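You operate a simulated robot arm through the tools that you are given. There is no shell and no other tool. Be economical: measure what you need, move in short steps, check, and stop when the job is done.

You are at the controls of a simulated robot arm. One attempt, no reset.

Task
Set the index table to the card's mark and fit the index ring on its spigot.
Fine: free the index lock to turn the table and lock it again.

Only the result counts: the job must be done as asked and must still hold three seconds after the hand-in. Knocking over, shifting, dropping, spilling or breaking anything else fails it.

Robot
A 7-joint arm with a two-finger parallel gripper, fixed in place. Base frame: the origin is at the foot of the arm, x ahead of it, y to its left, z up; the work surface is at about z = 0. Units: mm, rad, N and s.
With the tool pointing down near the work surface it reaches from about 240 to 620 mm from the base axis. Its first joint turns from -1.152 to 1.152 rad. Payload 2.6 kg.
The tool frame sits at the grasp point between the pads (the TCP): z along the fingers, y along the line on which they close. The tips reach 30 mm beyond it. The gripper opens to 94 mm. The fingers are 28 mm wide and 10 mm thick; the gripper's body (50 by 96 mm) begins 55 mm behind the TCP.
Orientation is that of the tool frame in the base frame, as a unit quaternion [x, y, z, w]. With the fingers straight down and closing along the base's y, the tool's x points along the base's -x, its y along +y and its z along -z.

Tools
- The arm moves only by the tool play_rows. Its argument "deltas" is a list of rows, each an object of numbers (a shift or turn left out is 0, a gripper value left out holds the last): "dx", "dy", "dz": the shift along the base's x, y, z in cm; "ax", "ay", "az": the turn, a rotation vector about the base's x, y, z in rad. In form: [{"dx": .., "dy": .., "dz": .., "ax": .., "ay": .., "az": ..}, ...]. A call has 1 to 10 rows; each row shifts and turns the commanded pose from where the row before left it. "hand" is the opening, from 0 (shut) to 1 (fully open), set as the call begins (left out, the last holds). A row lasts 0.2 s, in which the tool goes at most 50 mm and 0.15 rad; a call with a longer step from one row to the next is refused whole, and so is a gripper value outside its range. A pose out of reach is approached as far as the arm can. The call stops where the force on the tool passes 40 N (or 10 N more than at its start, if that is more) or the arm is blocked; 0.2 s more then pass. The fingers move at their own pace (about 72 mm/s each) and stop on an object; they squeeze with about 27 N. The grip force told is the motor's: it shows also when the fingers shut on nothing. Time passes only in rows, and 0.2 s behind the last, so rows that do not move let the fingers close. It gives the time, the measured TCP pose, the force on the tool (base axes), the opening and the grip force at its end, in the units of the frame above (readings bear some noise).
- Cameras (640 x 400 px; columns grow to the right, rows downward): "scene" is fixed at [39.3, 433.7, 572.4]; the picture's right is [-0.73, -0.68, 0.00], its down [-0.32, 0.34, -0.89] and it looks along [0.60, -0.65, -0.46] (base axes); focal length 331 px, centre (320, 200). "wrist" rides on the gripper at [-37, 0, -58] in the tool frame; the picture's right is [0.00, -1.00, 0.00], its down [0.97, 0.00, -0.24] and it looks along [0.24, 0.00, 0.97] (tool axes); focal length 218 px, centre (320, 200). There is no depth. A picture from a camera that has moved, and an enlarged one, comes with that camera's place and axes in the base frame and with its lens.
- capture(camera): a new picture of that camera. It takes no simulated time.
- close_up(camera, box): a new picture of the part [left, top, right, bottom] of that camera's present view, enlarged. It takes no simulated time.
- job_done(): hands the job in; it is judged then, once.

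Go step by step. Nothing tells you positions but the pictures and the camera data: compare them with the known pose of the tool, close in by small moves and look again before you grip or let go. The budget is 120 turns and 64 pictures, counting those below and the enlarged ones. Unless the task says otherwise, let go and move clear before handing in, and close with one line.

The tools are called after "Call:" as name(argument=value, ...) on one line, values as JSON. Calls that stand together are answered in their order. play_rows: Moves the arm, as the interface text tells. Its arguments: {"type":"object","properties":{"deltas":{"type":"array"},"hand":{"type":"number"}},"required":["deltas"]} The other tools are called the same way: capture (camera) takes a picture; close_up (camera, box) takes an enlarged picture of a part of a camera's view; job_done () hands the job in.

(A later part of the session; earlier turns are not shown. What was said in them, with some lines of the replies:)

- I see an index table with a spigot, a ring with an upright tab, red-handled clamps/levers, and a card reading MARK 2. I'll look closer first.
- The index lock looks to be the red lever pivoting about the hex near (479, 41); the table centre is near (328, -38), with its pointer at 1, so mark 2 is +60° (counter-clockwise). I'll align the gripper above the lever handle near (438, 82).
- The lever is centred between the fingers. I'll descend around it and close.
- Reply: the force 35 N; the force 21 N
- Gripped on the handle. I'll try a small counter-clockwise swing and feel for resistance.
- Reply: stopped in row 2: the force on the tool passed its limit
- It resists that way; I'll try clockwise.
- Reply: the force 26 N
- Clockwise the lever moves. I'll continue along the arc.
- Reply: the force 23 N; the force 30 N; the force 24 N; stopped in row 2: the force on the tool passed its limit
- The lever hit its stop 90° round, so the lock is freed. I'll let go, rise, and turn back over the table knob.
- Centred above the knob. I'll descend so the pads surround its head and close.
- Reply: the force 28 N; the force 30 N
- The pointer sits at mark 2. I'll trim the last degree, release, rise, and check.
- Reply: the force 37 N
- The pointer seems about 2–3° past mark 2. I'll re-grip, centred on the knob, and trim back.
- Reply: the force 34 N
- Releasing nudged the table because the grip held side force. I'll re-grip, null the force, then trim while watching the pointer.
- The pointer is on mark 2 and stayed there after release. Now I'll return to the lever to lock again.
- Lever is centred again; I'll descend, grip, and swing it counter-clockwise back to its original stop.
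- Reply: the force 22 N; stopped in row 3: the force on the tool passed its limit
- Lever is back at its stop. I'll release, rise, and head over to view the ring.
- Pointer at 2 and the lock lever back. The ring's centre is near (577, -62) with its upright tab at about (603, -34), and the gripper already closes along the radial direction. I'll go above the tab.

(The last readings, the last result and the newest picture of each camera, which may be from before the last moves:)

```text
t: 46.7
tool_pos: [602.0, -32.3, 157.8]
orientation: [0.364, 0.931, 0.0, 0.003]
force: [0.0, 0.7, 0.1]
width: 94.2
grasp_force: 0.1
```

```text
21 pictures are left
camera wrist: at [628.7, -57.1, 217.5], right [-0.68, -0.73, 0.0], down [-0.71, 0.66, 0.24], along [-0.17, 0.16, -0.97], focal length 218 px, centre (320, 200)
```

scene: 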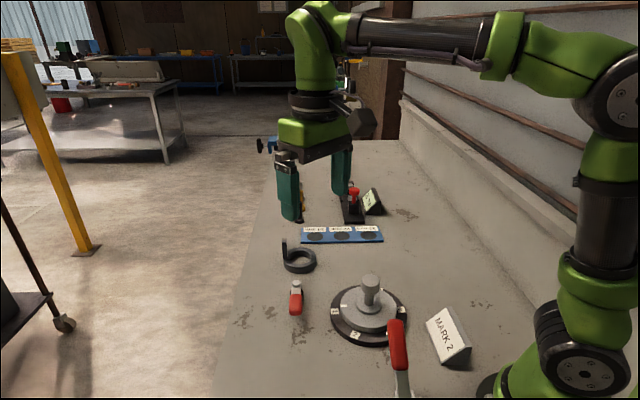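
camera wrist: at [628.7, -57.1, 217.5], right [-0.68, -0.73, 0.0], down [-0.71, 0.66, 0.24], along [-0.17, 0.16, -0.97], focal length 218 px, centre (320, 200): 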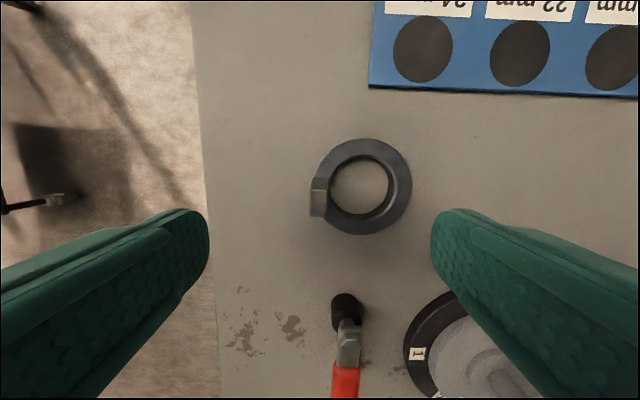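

Call:
close_up(camera="wrist", box=[290, 125, 430, 245])

```text
3.33 times, centred on (360, 185) of wrist
camera zoom: at [628.7, -57.1, 217.5], right [-0.68, -0.73, 0.0], down [-0.71, 0.66, 0.24], along [-0.17, 0.16, -0.97], focal length 728 px, centre (187, 250)
```

zoom: 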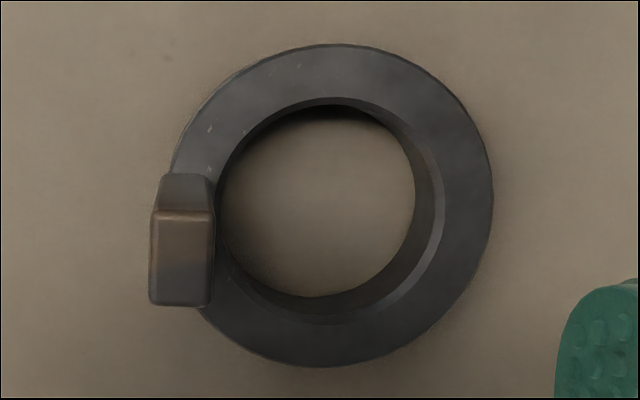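

The tab is well centred. I'll descend to mid-tab and grip.

Call:
play_rows(deltas=[{"dx": 0.1, "dz": -3}, {"dz": -3}, {"dz": -2}, {"dz": -1.8}, {}])

Call:
play_rows(deltas=[{}, {}, {}, {}, {}], hand=0)

Call:
capture(camera="wrist")

Call:
close_up(camera="scene", box=[240, 190, 360, 280])

```text
t: 47.9
tool_pos: [602.1, -33.4, 60.3]
orientation: [0.363, 0.932, -0.001, 0.003]
force: [0.2, -0.4, 0.7]
width: 94.0
grasp_force: 0.0
```

```text
t: 49.1
tool_pos: [603.0, -33.8, 61.0]
orientation: [0.364, 0.931, 0.001, 0.003]
force: [0.6, 2.7, -0.2]
width: 17.1
grasp_force: 27.3
```

```text
19 pictures are left
camera wrist: at [628.5, -57.7, 120.9], right [-0.68, -0.73, 0.0], down [-0.71, 0.66, 0.24], along [-0.17, 0.16, -0.97], focal length 218 px, centre (320, 200)
```

wrist: 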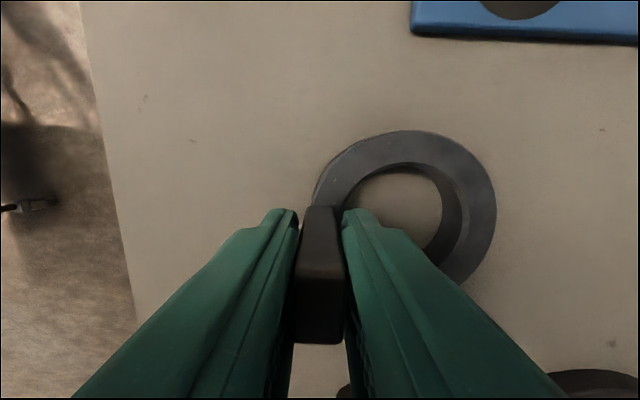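

```text
4.44 times, centred on (300, 235) of scene
camera zoom: at [39.3, 433.7, 572.4], right [-0.73, -0.68, 0.0], down [-0.32, 0.34, -0.89], along [0.6, -0.65, -0.46], focal length 1473 px, centre (409, 44)
```

zoom: 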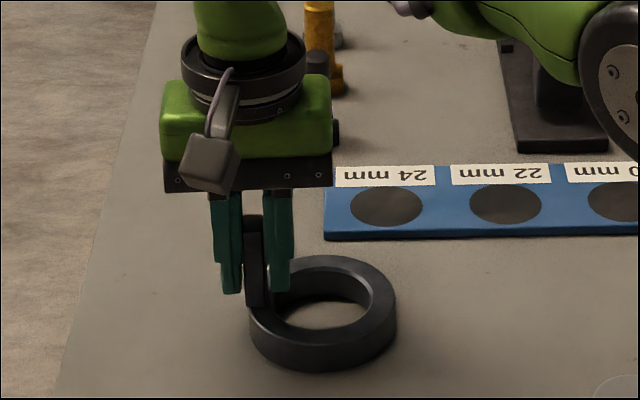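

Call:
play_rows(deltas=[{}, {}, {}, {}])

Call:
play_rows(deltas=[{"dz": 0.5}, {"dz": 1}, {"dz": 1.5}, {}])

Call:
close_up(camera="scene", box=[240, 190, 360, 280])

```text
t: 50.1
tool_pos: [602.8, -32.9, 60.7]
orientation: [0.365, 0.931, -0.001, 0.003]
force: [0.7, 2.8, 0.8]
width: 17.3
grasp_force: 27.1
```

```text
t: 51.1
tool_pos: [603.5, -33.7, 92.6]
orientation: [0.366, 0.931, -0.001, 0.003]
force: [-3.0, -1.3, 1.8]
width: 12.8
grasp_force: 27.2
```

```text
4.44 times, centred on (300, 235) of scene
camera zoom: at [39.3, 433.7, 572.4], right [-0.73, -0.68, 0.0], down [-0.32, 0.34, -0.89], along [0.6, -0.65, -0.46], focal length 1473 px, centre (409, 44)
```

zoom: 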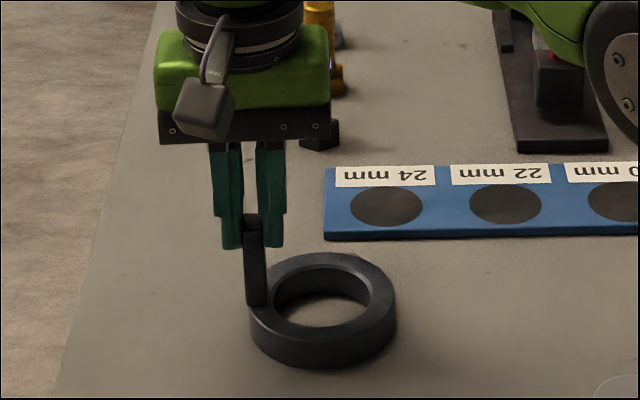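

The grip slid up the tab without lifting the ring; let me see how it holds now.

Call:
capture(camera="wrist")

Call:
close_up(camera="scene", box=[275, 220, 335, 270])

```text
16 pictures are left
camera wrist: at [629.6, -58.1, 152.4], right [-0.68, -0.73, 0.0], down [-0.71, 0.66, 0.23], along [-0.17, 0.16, -0.97], focal length 218 px, centre (320, 200)
```

wrist: 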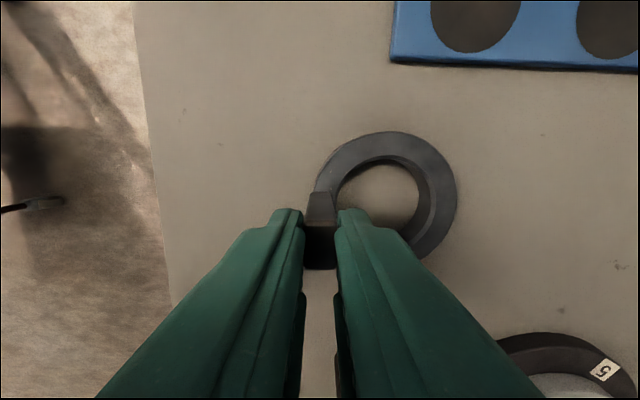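

```text
8.00 times, centred on (305, 245) of scene
camera zoom: at [39.3, 433.7, 572.4], right [-0.73, -0.68, 0.0], down [-0.32, 0.34, -0.89], along [0.6, -0.65, -0.46], focal length 2651 px, centre (440, -160)
```

zoom: 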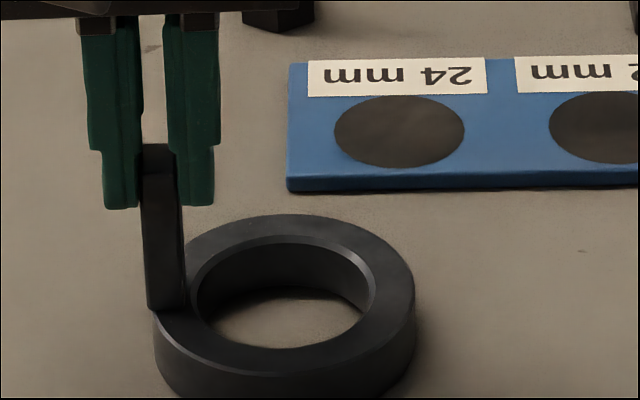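

The pads now hold the tab's top at its true thickness (12.8 mm); the earlier stop at 17 mm was on the stepped upper part of the fingers. I'll try a small lift from here.

Call:
play_rows(deltas=[{}, {}, {"dz": 0.4}, {"dz": 0.6}, {}])

Call:
close_up(camera="scene", box=[275, 220, 335, 270])

```text
t: 52.3
tool_pos: [603.5, -33.7, 101.0]
orientation: [0.364, 0.931, -0.001, 0.001]
force: [0.0, 0.4, -7.6]
width: 12.9
grasp_force: 27.2
```

```text
8.00 times, centred on (305, 245) of scene
camera zoom: at [39.3, 433.7, 572.4], right [-0.73, -0.68, 0.0], down [-0.32, 0.34, -0.89], along [0.6, -0.65, -0.46], focal length 2651 px, centre (440, -160)
```

zoom: 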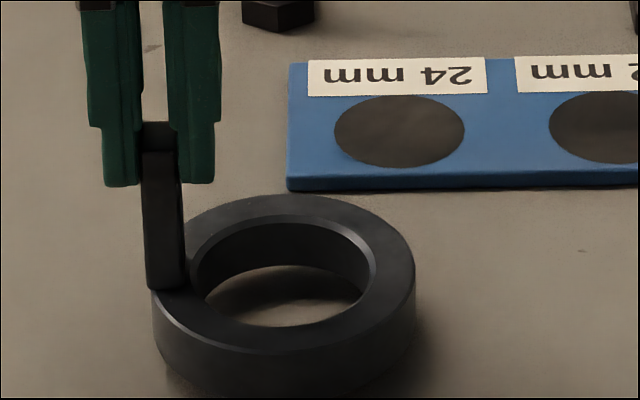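

It's lifted and held (about 0.75 kg). I'll raise it clear of the knob and check.

Call:
play_rows(deltas=[{"dz": 0.8}, {"dz": 1.5}, {"dz": 2}, {"dz": 2}, {"dz": 2}, {"dz": 1.7}, {"dz": 1.0}, {}])

Call:
play_rows(deltas=[{"dx": -0.8, "dy": 0.1}, {"dx": -1.8, "dy": 0.2}, {"dx": -2.4, "dy": 0.25}, {"dx": -2.6, "dy": 0.3}, {"dx": -2.6, "dy": 0.3}, {"dx": -2.6, "dy": 0.3}, {"dx": -2.4, "dy": 0.25}, {"dx": -1.8, "dy": 0.2}, {"dx": -0.8, "dy": 0.1}, {}])

Call:
capture(camera="wrist")

Call:
capture(camera="scene")

```text
t: 54.1
tool_pos: [592.9, -17.6, 205.1]
orientation: [0.365, 0.931, 0.0, 0.001]
force: [0.5, -0.2, -8.5]
width: 12.9
grasp_force: 27.3
out of reach, approached as far as the arm can: row 5, 6, 7
```

```text
t: 56.3
tool_pos: [415.3, 1.3, 205.2]
orientation: [0.364, 0.931, -0.001, 0.003]
force: [-0.2, 0.2, -8.1]
width: 12.8
grasp_force: 26.6
```

```text
13 pictures are left
camera wrist: at [441.2, -23.9, 265.7], right [-0.68, -0.73, 0.0], down [-0.71, 0.66, 0.24], along [-0.17, 0.16, -0.97], focal length 218 px, centre (320, 200)
```

wrist: 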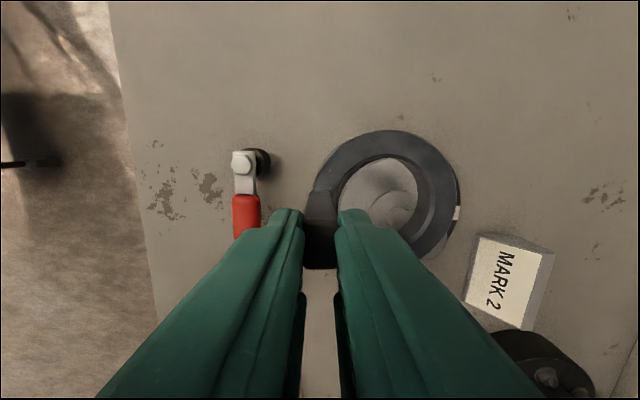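

```text
12 pictures are left
```

scene: 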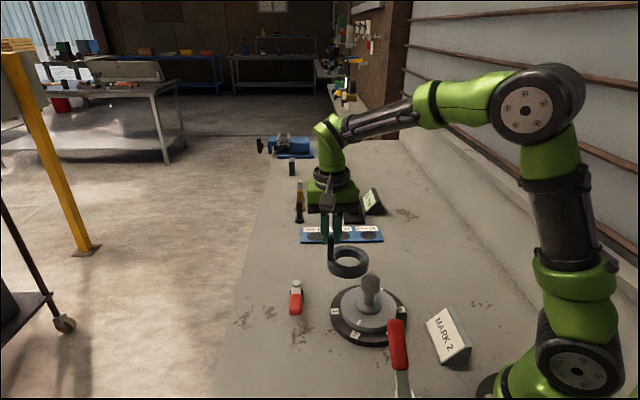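

Call:
play_rows(deltas=[{"dx": -1.2, "dy": -0.2}, {"dx": -2, "dy": -0.3}, {"dx": -1.6, "dy": -0.2}, {"dx": -0.8, "dy": -0.1}, {}, {}])

Call:
close_up(camera="wrist", box=[290, 110, 480, 260])

Call:
close_up(camera="scene", box=[290, 210, 450, 350])

```text
t: 57.7
tool_pos: [359.2, -5.8, 206.8]
orientation: [0.364, 0.931, -0.001, 0.002]
force: [0.9, -0.1, -8.0]
width: 12.5
grasp_force: 26.9
```

```text
2.67 times, centred on (385, 185) of wrist
camera zoom: at [385.3, -31.7, 265.9], right [-0.68, -0.73, 0.0], down [-0.71, 0.66, 0.24], along [-0.17, 0.16, -0.97], focal length 582 px, centre (147, 240)
```

zoom: 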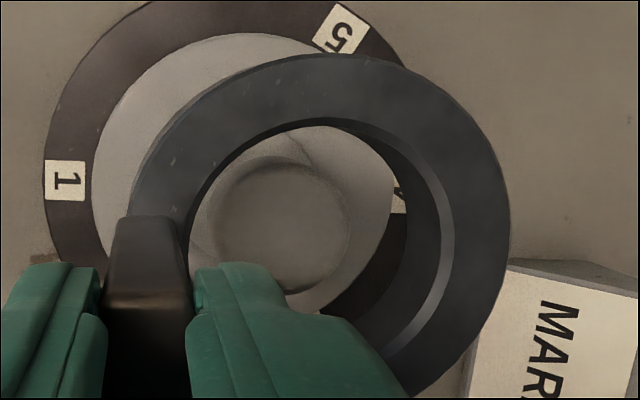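

```text
2.86 times, centred on (370, 280) of scene
camera zoom: at [39.3, 433.7, 572.4], right [-0.73, -0.68, 0.0], down [-0.32, 0.34, -0.89], along [0.6, -0.65, -0.46], focal length 947 px, centre (177, -29)
```

zoom: 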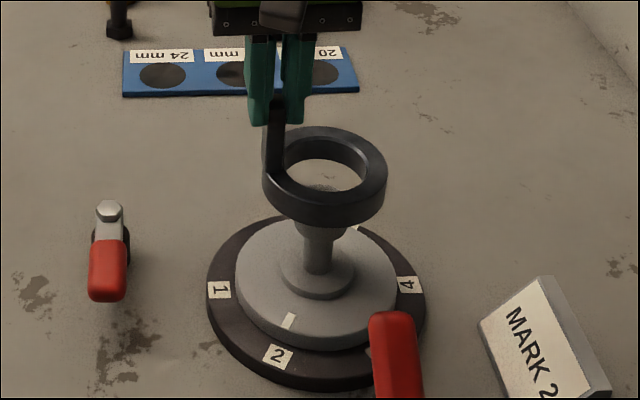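

Ring is above the knob and, by the scene columns, concentric within about a millimetre. I'll lower it past the knob head and look before seating.

Call:
play_rows(deltas=[{"dz": -1}, {"dz": -1.5}, {"dz": -1.5}, {"dz": -1.5}, {"dz": -1}, {}])

Call:
close_up(camera="scene", box=[330, 250, 420, 330])

Call:
close_up(camera="wrist", box=[290, 110, 480, 260])

```text
t: 59.1
tool_pos: [360.0, -6.8, 140.8]
orientation: [0.365, 0.931, 0.0, 0.001]
force: [-0.5, -0.2, -6.8]
width: 12.7
grasp_force: 26.6
```

```text
5.00 times, centred on (375, 290) of scene
camera zoom: at [39.3, 433.7, 572.4], right [-0.73, -0.68, 0.0], down [-0.32, 0.34, -0.89], along [0.6, -0.65, -0.46], focal length 1657 px, centre (45, -250)
```

zoom: 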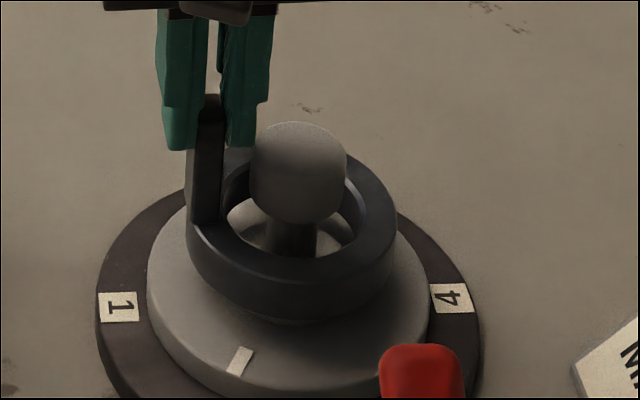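

```text
2.67 times, centred on (385, 185) of wrist
camera zoom: at [385.6, -31.5, 200.3], right [-0.68, -0.73, 0.0], down [-0.71, 0.66, 0.24], along [-0.17, 0.16, -0.97], focal length 582 px, centre (147, 240)
```

zoom: 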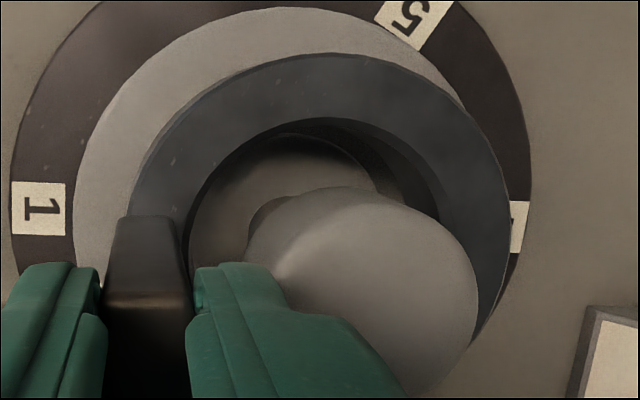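

Alignment across the scene view is within half a millimetre. I'll lower slowly onto the boss, watching the force.

Call:
play_rows(deltas=[{"dz": -0.4}, {"dz": -0.4}, {"dz": -0.3}, {}])

```text
t: 60.1
tool_pos: [360.5, -5.6, 129.1]
orientation: [0.364, 0.931, -0.001, 0.001]
force: [0.2, 0.5, -7.2]
width: 12.9
grasp_force: 27.5
```

Call:
play_rows(deltas=[{"dz": -0.25}, {"dz": -0.25}, {}])

```text
t: 60.9
tool_pos: [359.5, -7.1, 124.6]
orientation: [0.364, 0.931, -0.001, 0.002]
force: [-0.1, 0.2, -7.4]
width: 12.8
grasp_force: 27.0
```

Call:
play_rows(deltas=[{"dz": -0.2}, {"dz": -0.2}, {}])

Call:
close_up(camera="scene", box=[330, 250, 420, 330])

```text
t: 61.7
tool_pos: [358.5, -6.6, 122.5]
orientation: [0.365, 0.931, 0.001, 0.003]
force: [-5.1, 2.0, 13.2]
width: 12.8
grasp_force: 26.6
```

```text
5.00 times, centred on (375, 290) of scene
camera zoom: at [39.2, 433.7, 572.4], right [-0.73, -0.68, 0.0], down [-0.32, 0.34, -0.89], along [0.6, -0.65, -0.46], focal length 1657 px, centre (45, -250)
```

zoom: 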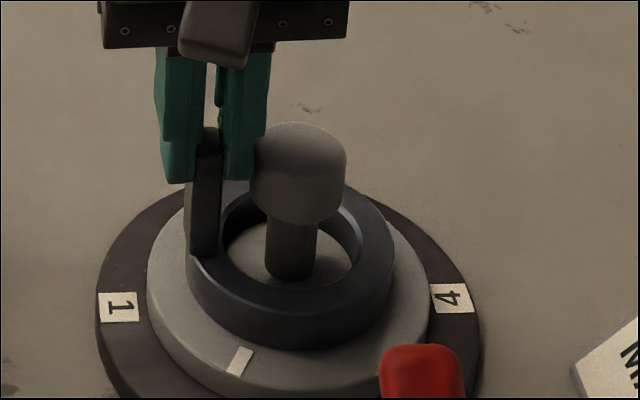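

Contact while still on the boss rim; lateral reaction suggests shifting about a millimetre toward (-x, +y). I'll raise slightly, shift and retry.

Call:
play_rows(deltas=[{"dz": 0.2}, {"dx": -0.08, "dy": 0.08}, {"dz": -0.2}, {"dz": -0.15}, {}])

```text
t: 62.9
tool_pos: [359.9, -6.2, 120.1]
orientation: [0.365, 0.931, 0.0, 0.004]
force: [-6.7, -3.3, 19.3]
width: 12.9
grasp_force: 26.8
```

Call:
close_up(camera="scene", box=[352, 280, 412, 325])

```text
8.89 times, centred on (382, 302) of scene
camera zoom: at [39.2, 433.7, 572.4], right [-0.73, -0.68, 0.0], down [-0.32, 0.34, -0.89], along [0.6, -0.65, -0.46], focal length 2946 px, centre (-231, -711)
```

zoom: 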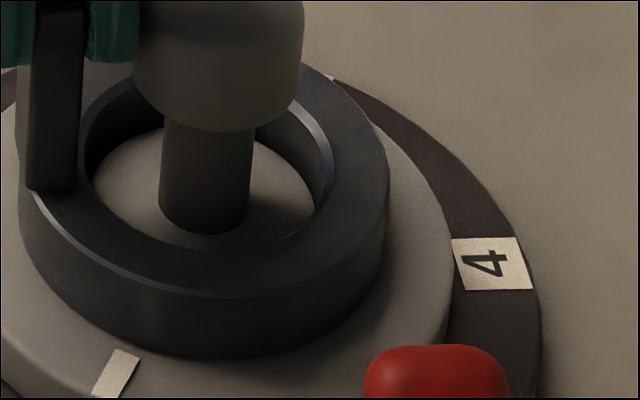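

By calculation the ring's lower edge is at z ≈ 25, on the disc face (boss top ≈ 32), so it is seated over the boss. I'll ease the pressure and open just a little.

Call:
play_rows(deltas=[{"dz": 0.1}, {}])

Call:
play_rows(deltas=[{}, {}, {}], hand=0.19)

Call:
play_rows(deltas=[{"dz": 0.5}, {"dz": 1}, {"dz": 2}, {"dz": 3}, {"dz": 3}, {}])

Call:
close_up(camera="scene", box=[330, 255, 420, 335])

```text
t: 63.5
tool_pos: [358.7, -6.1, 120.7]
orientation: [0.362, 0.932, 0.0, 0.002]
force: [1.7, -3.5, 1.9]
width: 12.8
grasp_force: 27.3
```

```text
t: 64.3
tool_pos: [358.2, -6.5, 120.9]
orientation: [0.364, 0.931, -0.001, 0.003]
force: [-0.1, 0.0, 0.2]
width: 18.0
grasp_force: 0.0
```

```text
t: 65.7
tool_pos: [357.8, -5.0, 217.3]
orientation: [0.364, 0.931, -0.001, 0.003]
force: [0.3, -0.2, 0.0]
width: 17.9
grasp_force: 0.0
```

```text
5.00 times, centred on (375, 295) of scene
camera zoom: at [39.3, 433.7, 572.4], right [-0.73, -0.68, 0.0], down [-0.32, 0.34, -0.89], along [0.6, -0.65, -0.46], focal length 1657 px, centre (45, -275)
```

zoom: 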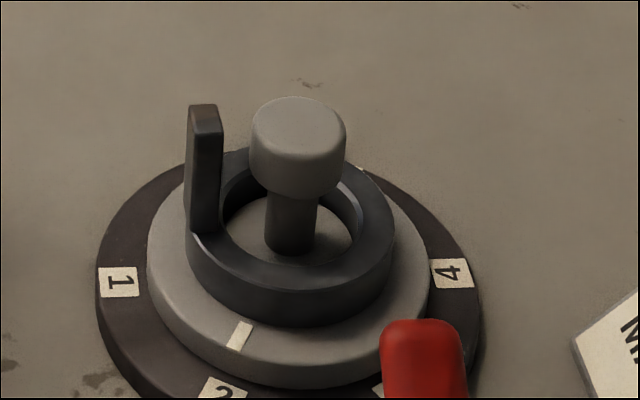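

Call:
close_up(camera="wrist", box=[260, 90, 500, 260])

```text
2.35 times, centred on (380, 175) of wrist
camera zoom: at [383.4, -29.7, 276.1], right [-0.68, -0.73, 0.0], down [-0.71, 0.66, 0.24], along [-0.17, 0.16, -0.97], focal length 514 px, centre (179, 259)
```

zoom: 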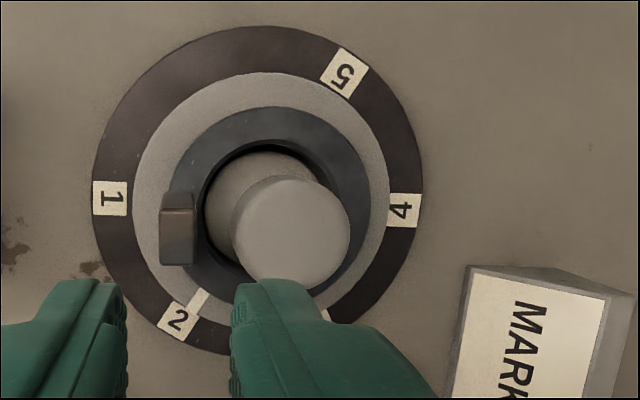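

The ring sits level and concentric on the boss, the pointer is on mark 2, the lock lever is back at its stop, and the arm is clear. I'll hand in.

Call:
job_done()

```text
The job is handed in.
```

The index table is set to mark 2, the lock lever is back at its original stop, and the index ring is seated on the spigot. I judged the setting and seating from the pictures and force readings, and did not test the lock by trying to turn the table.
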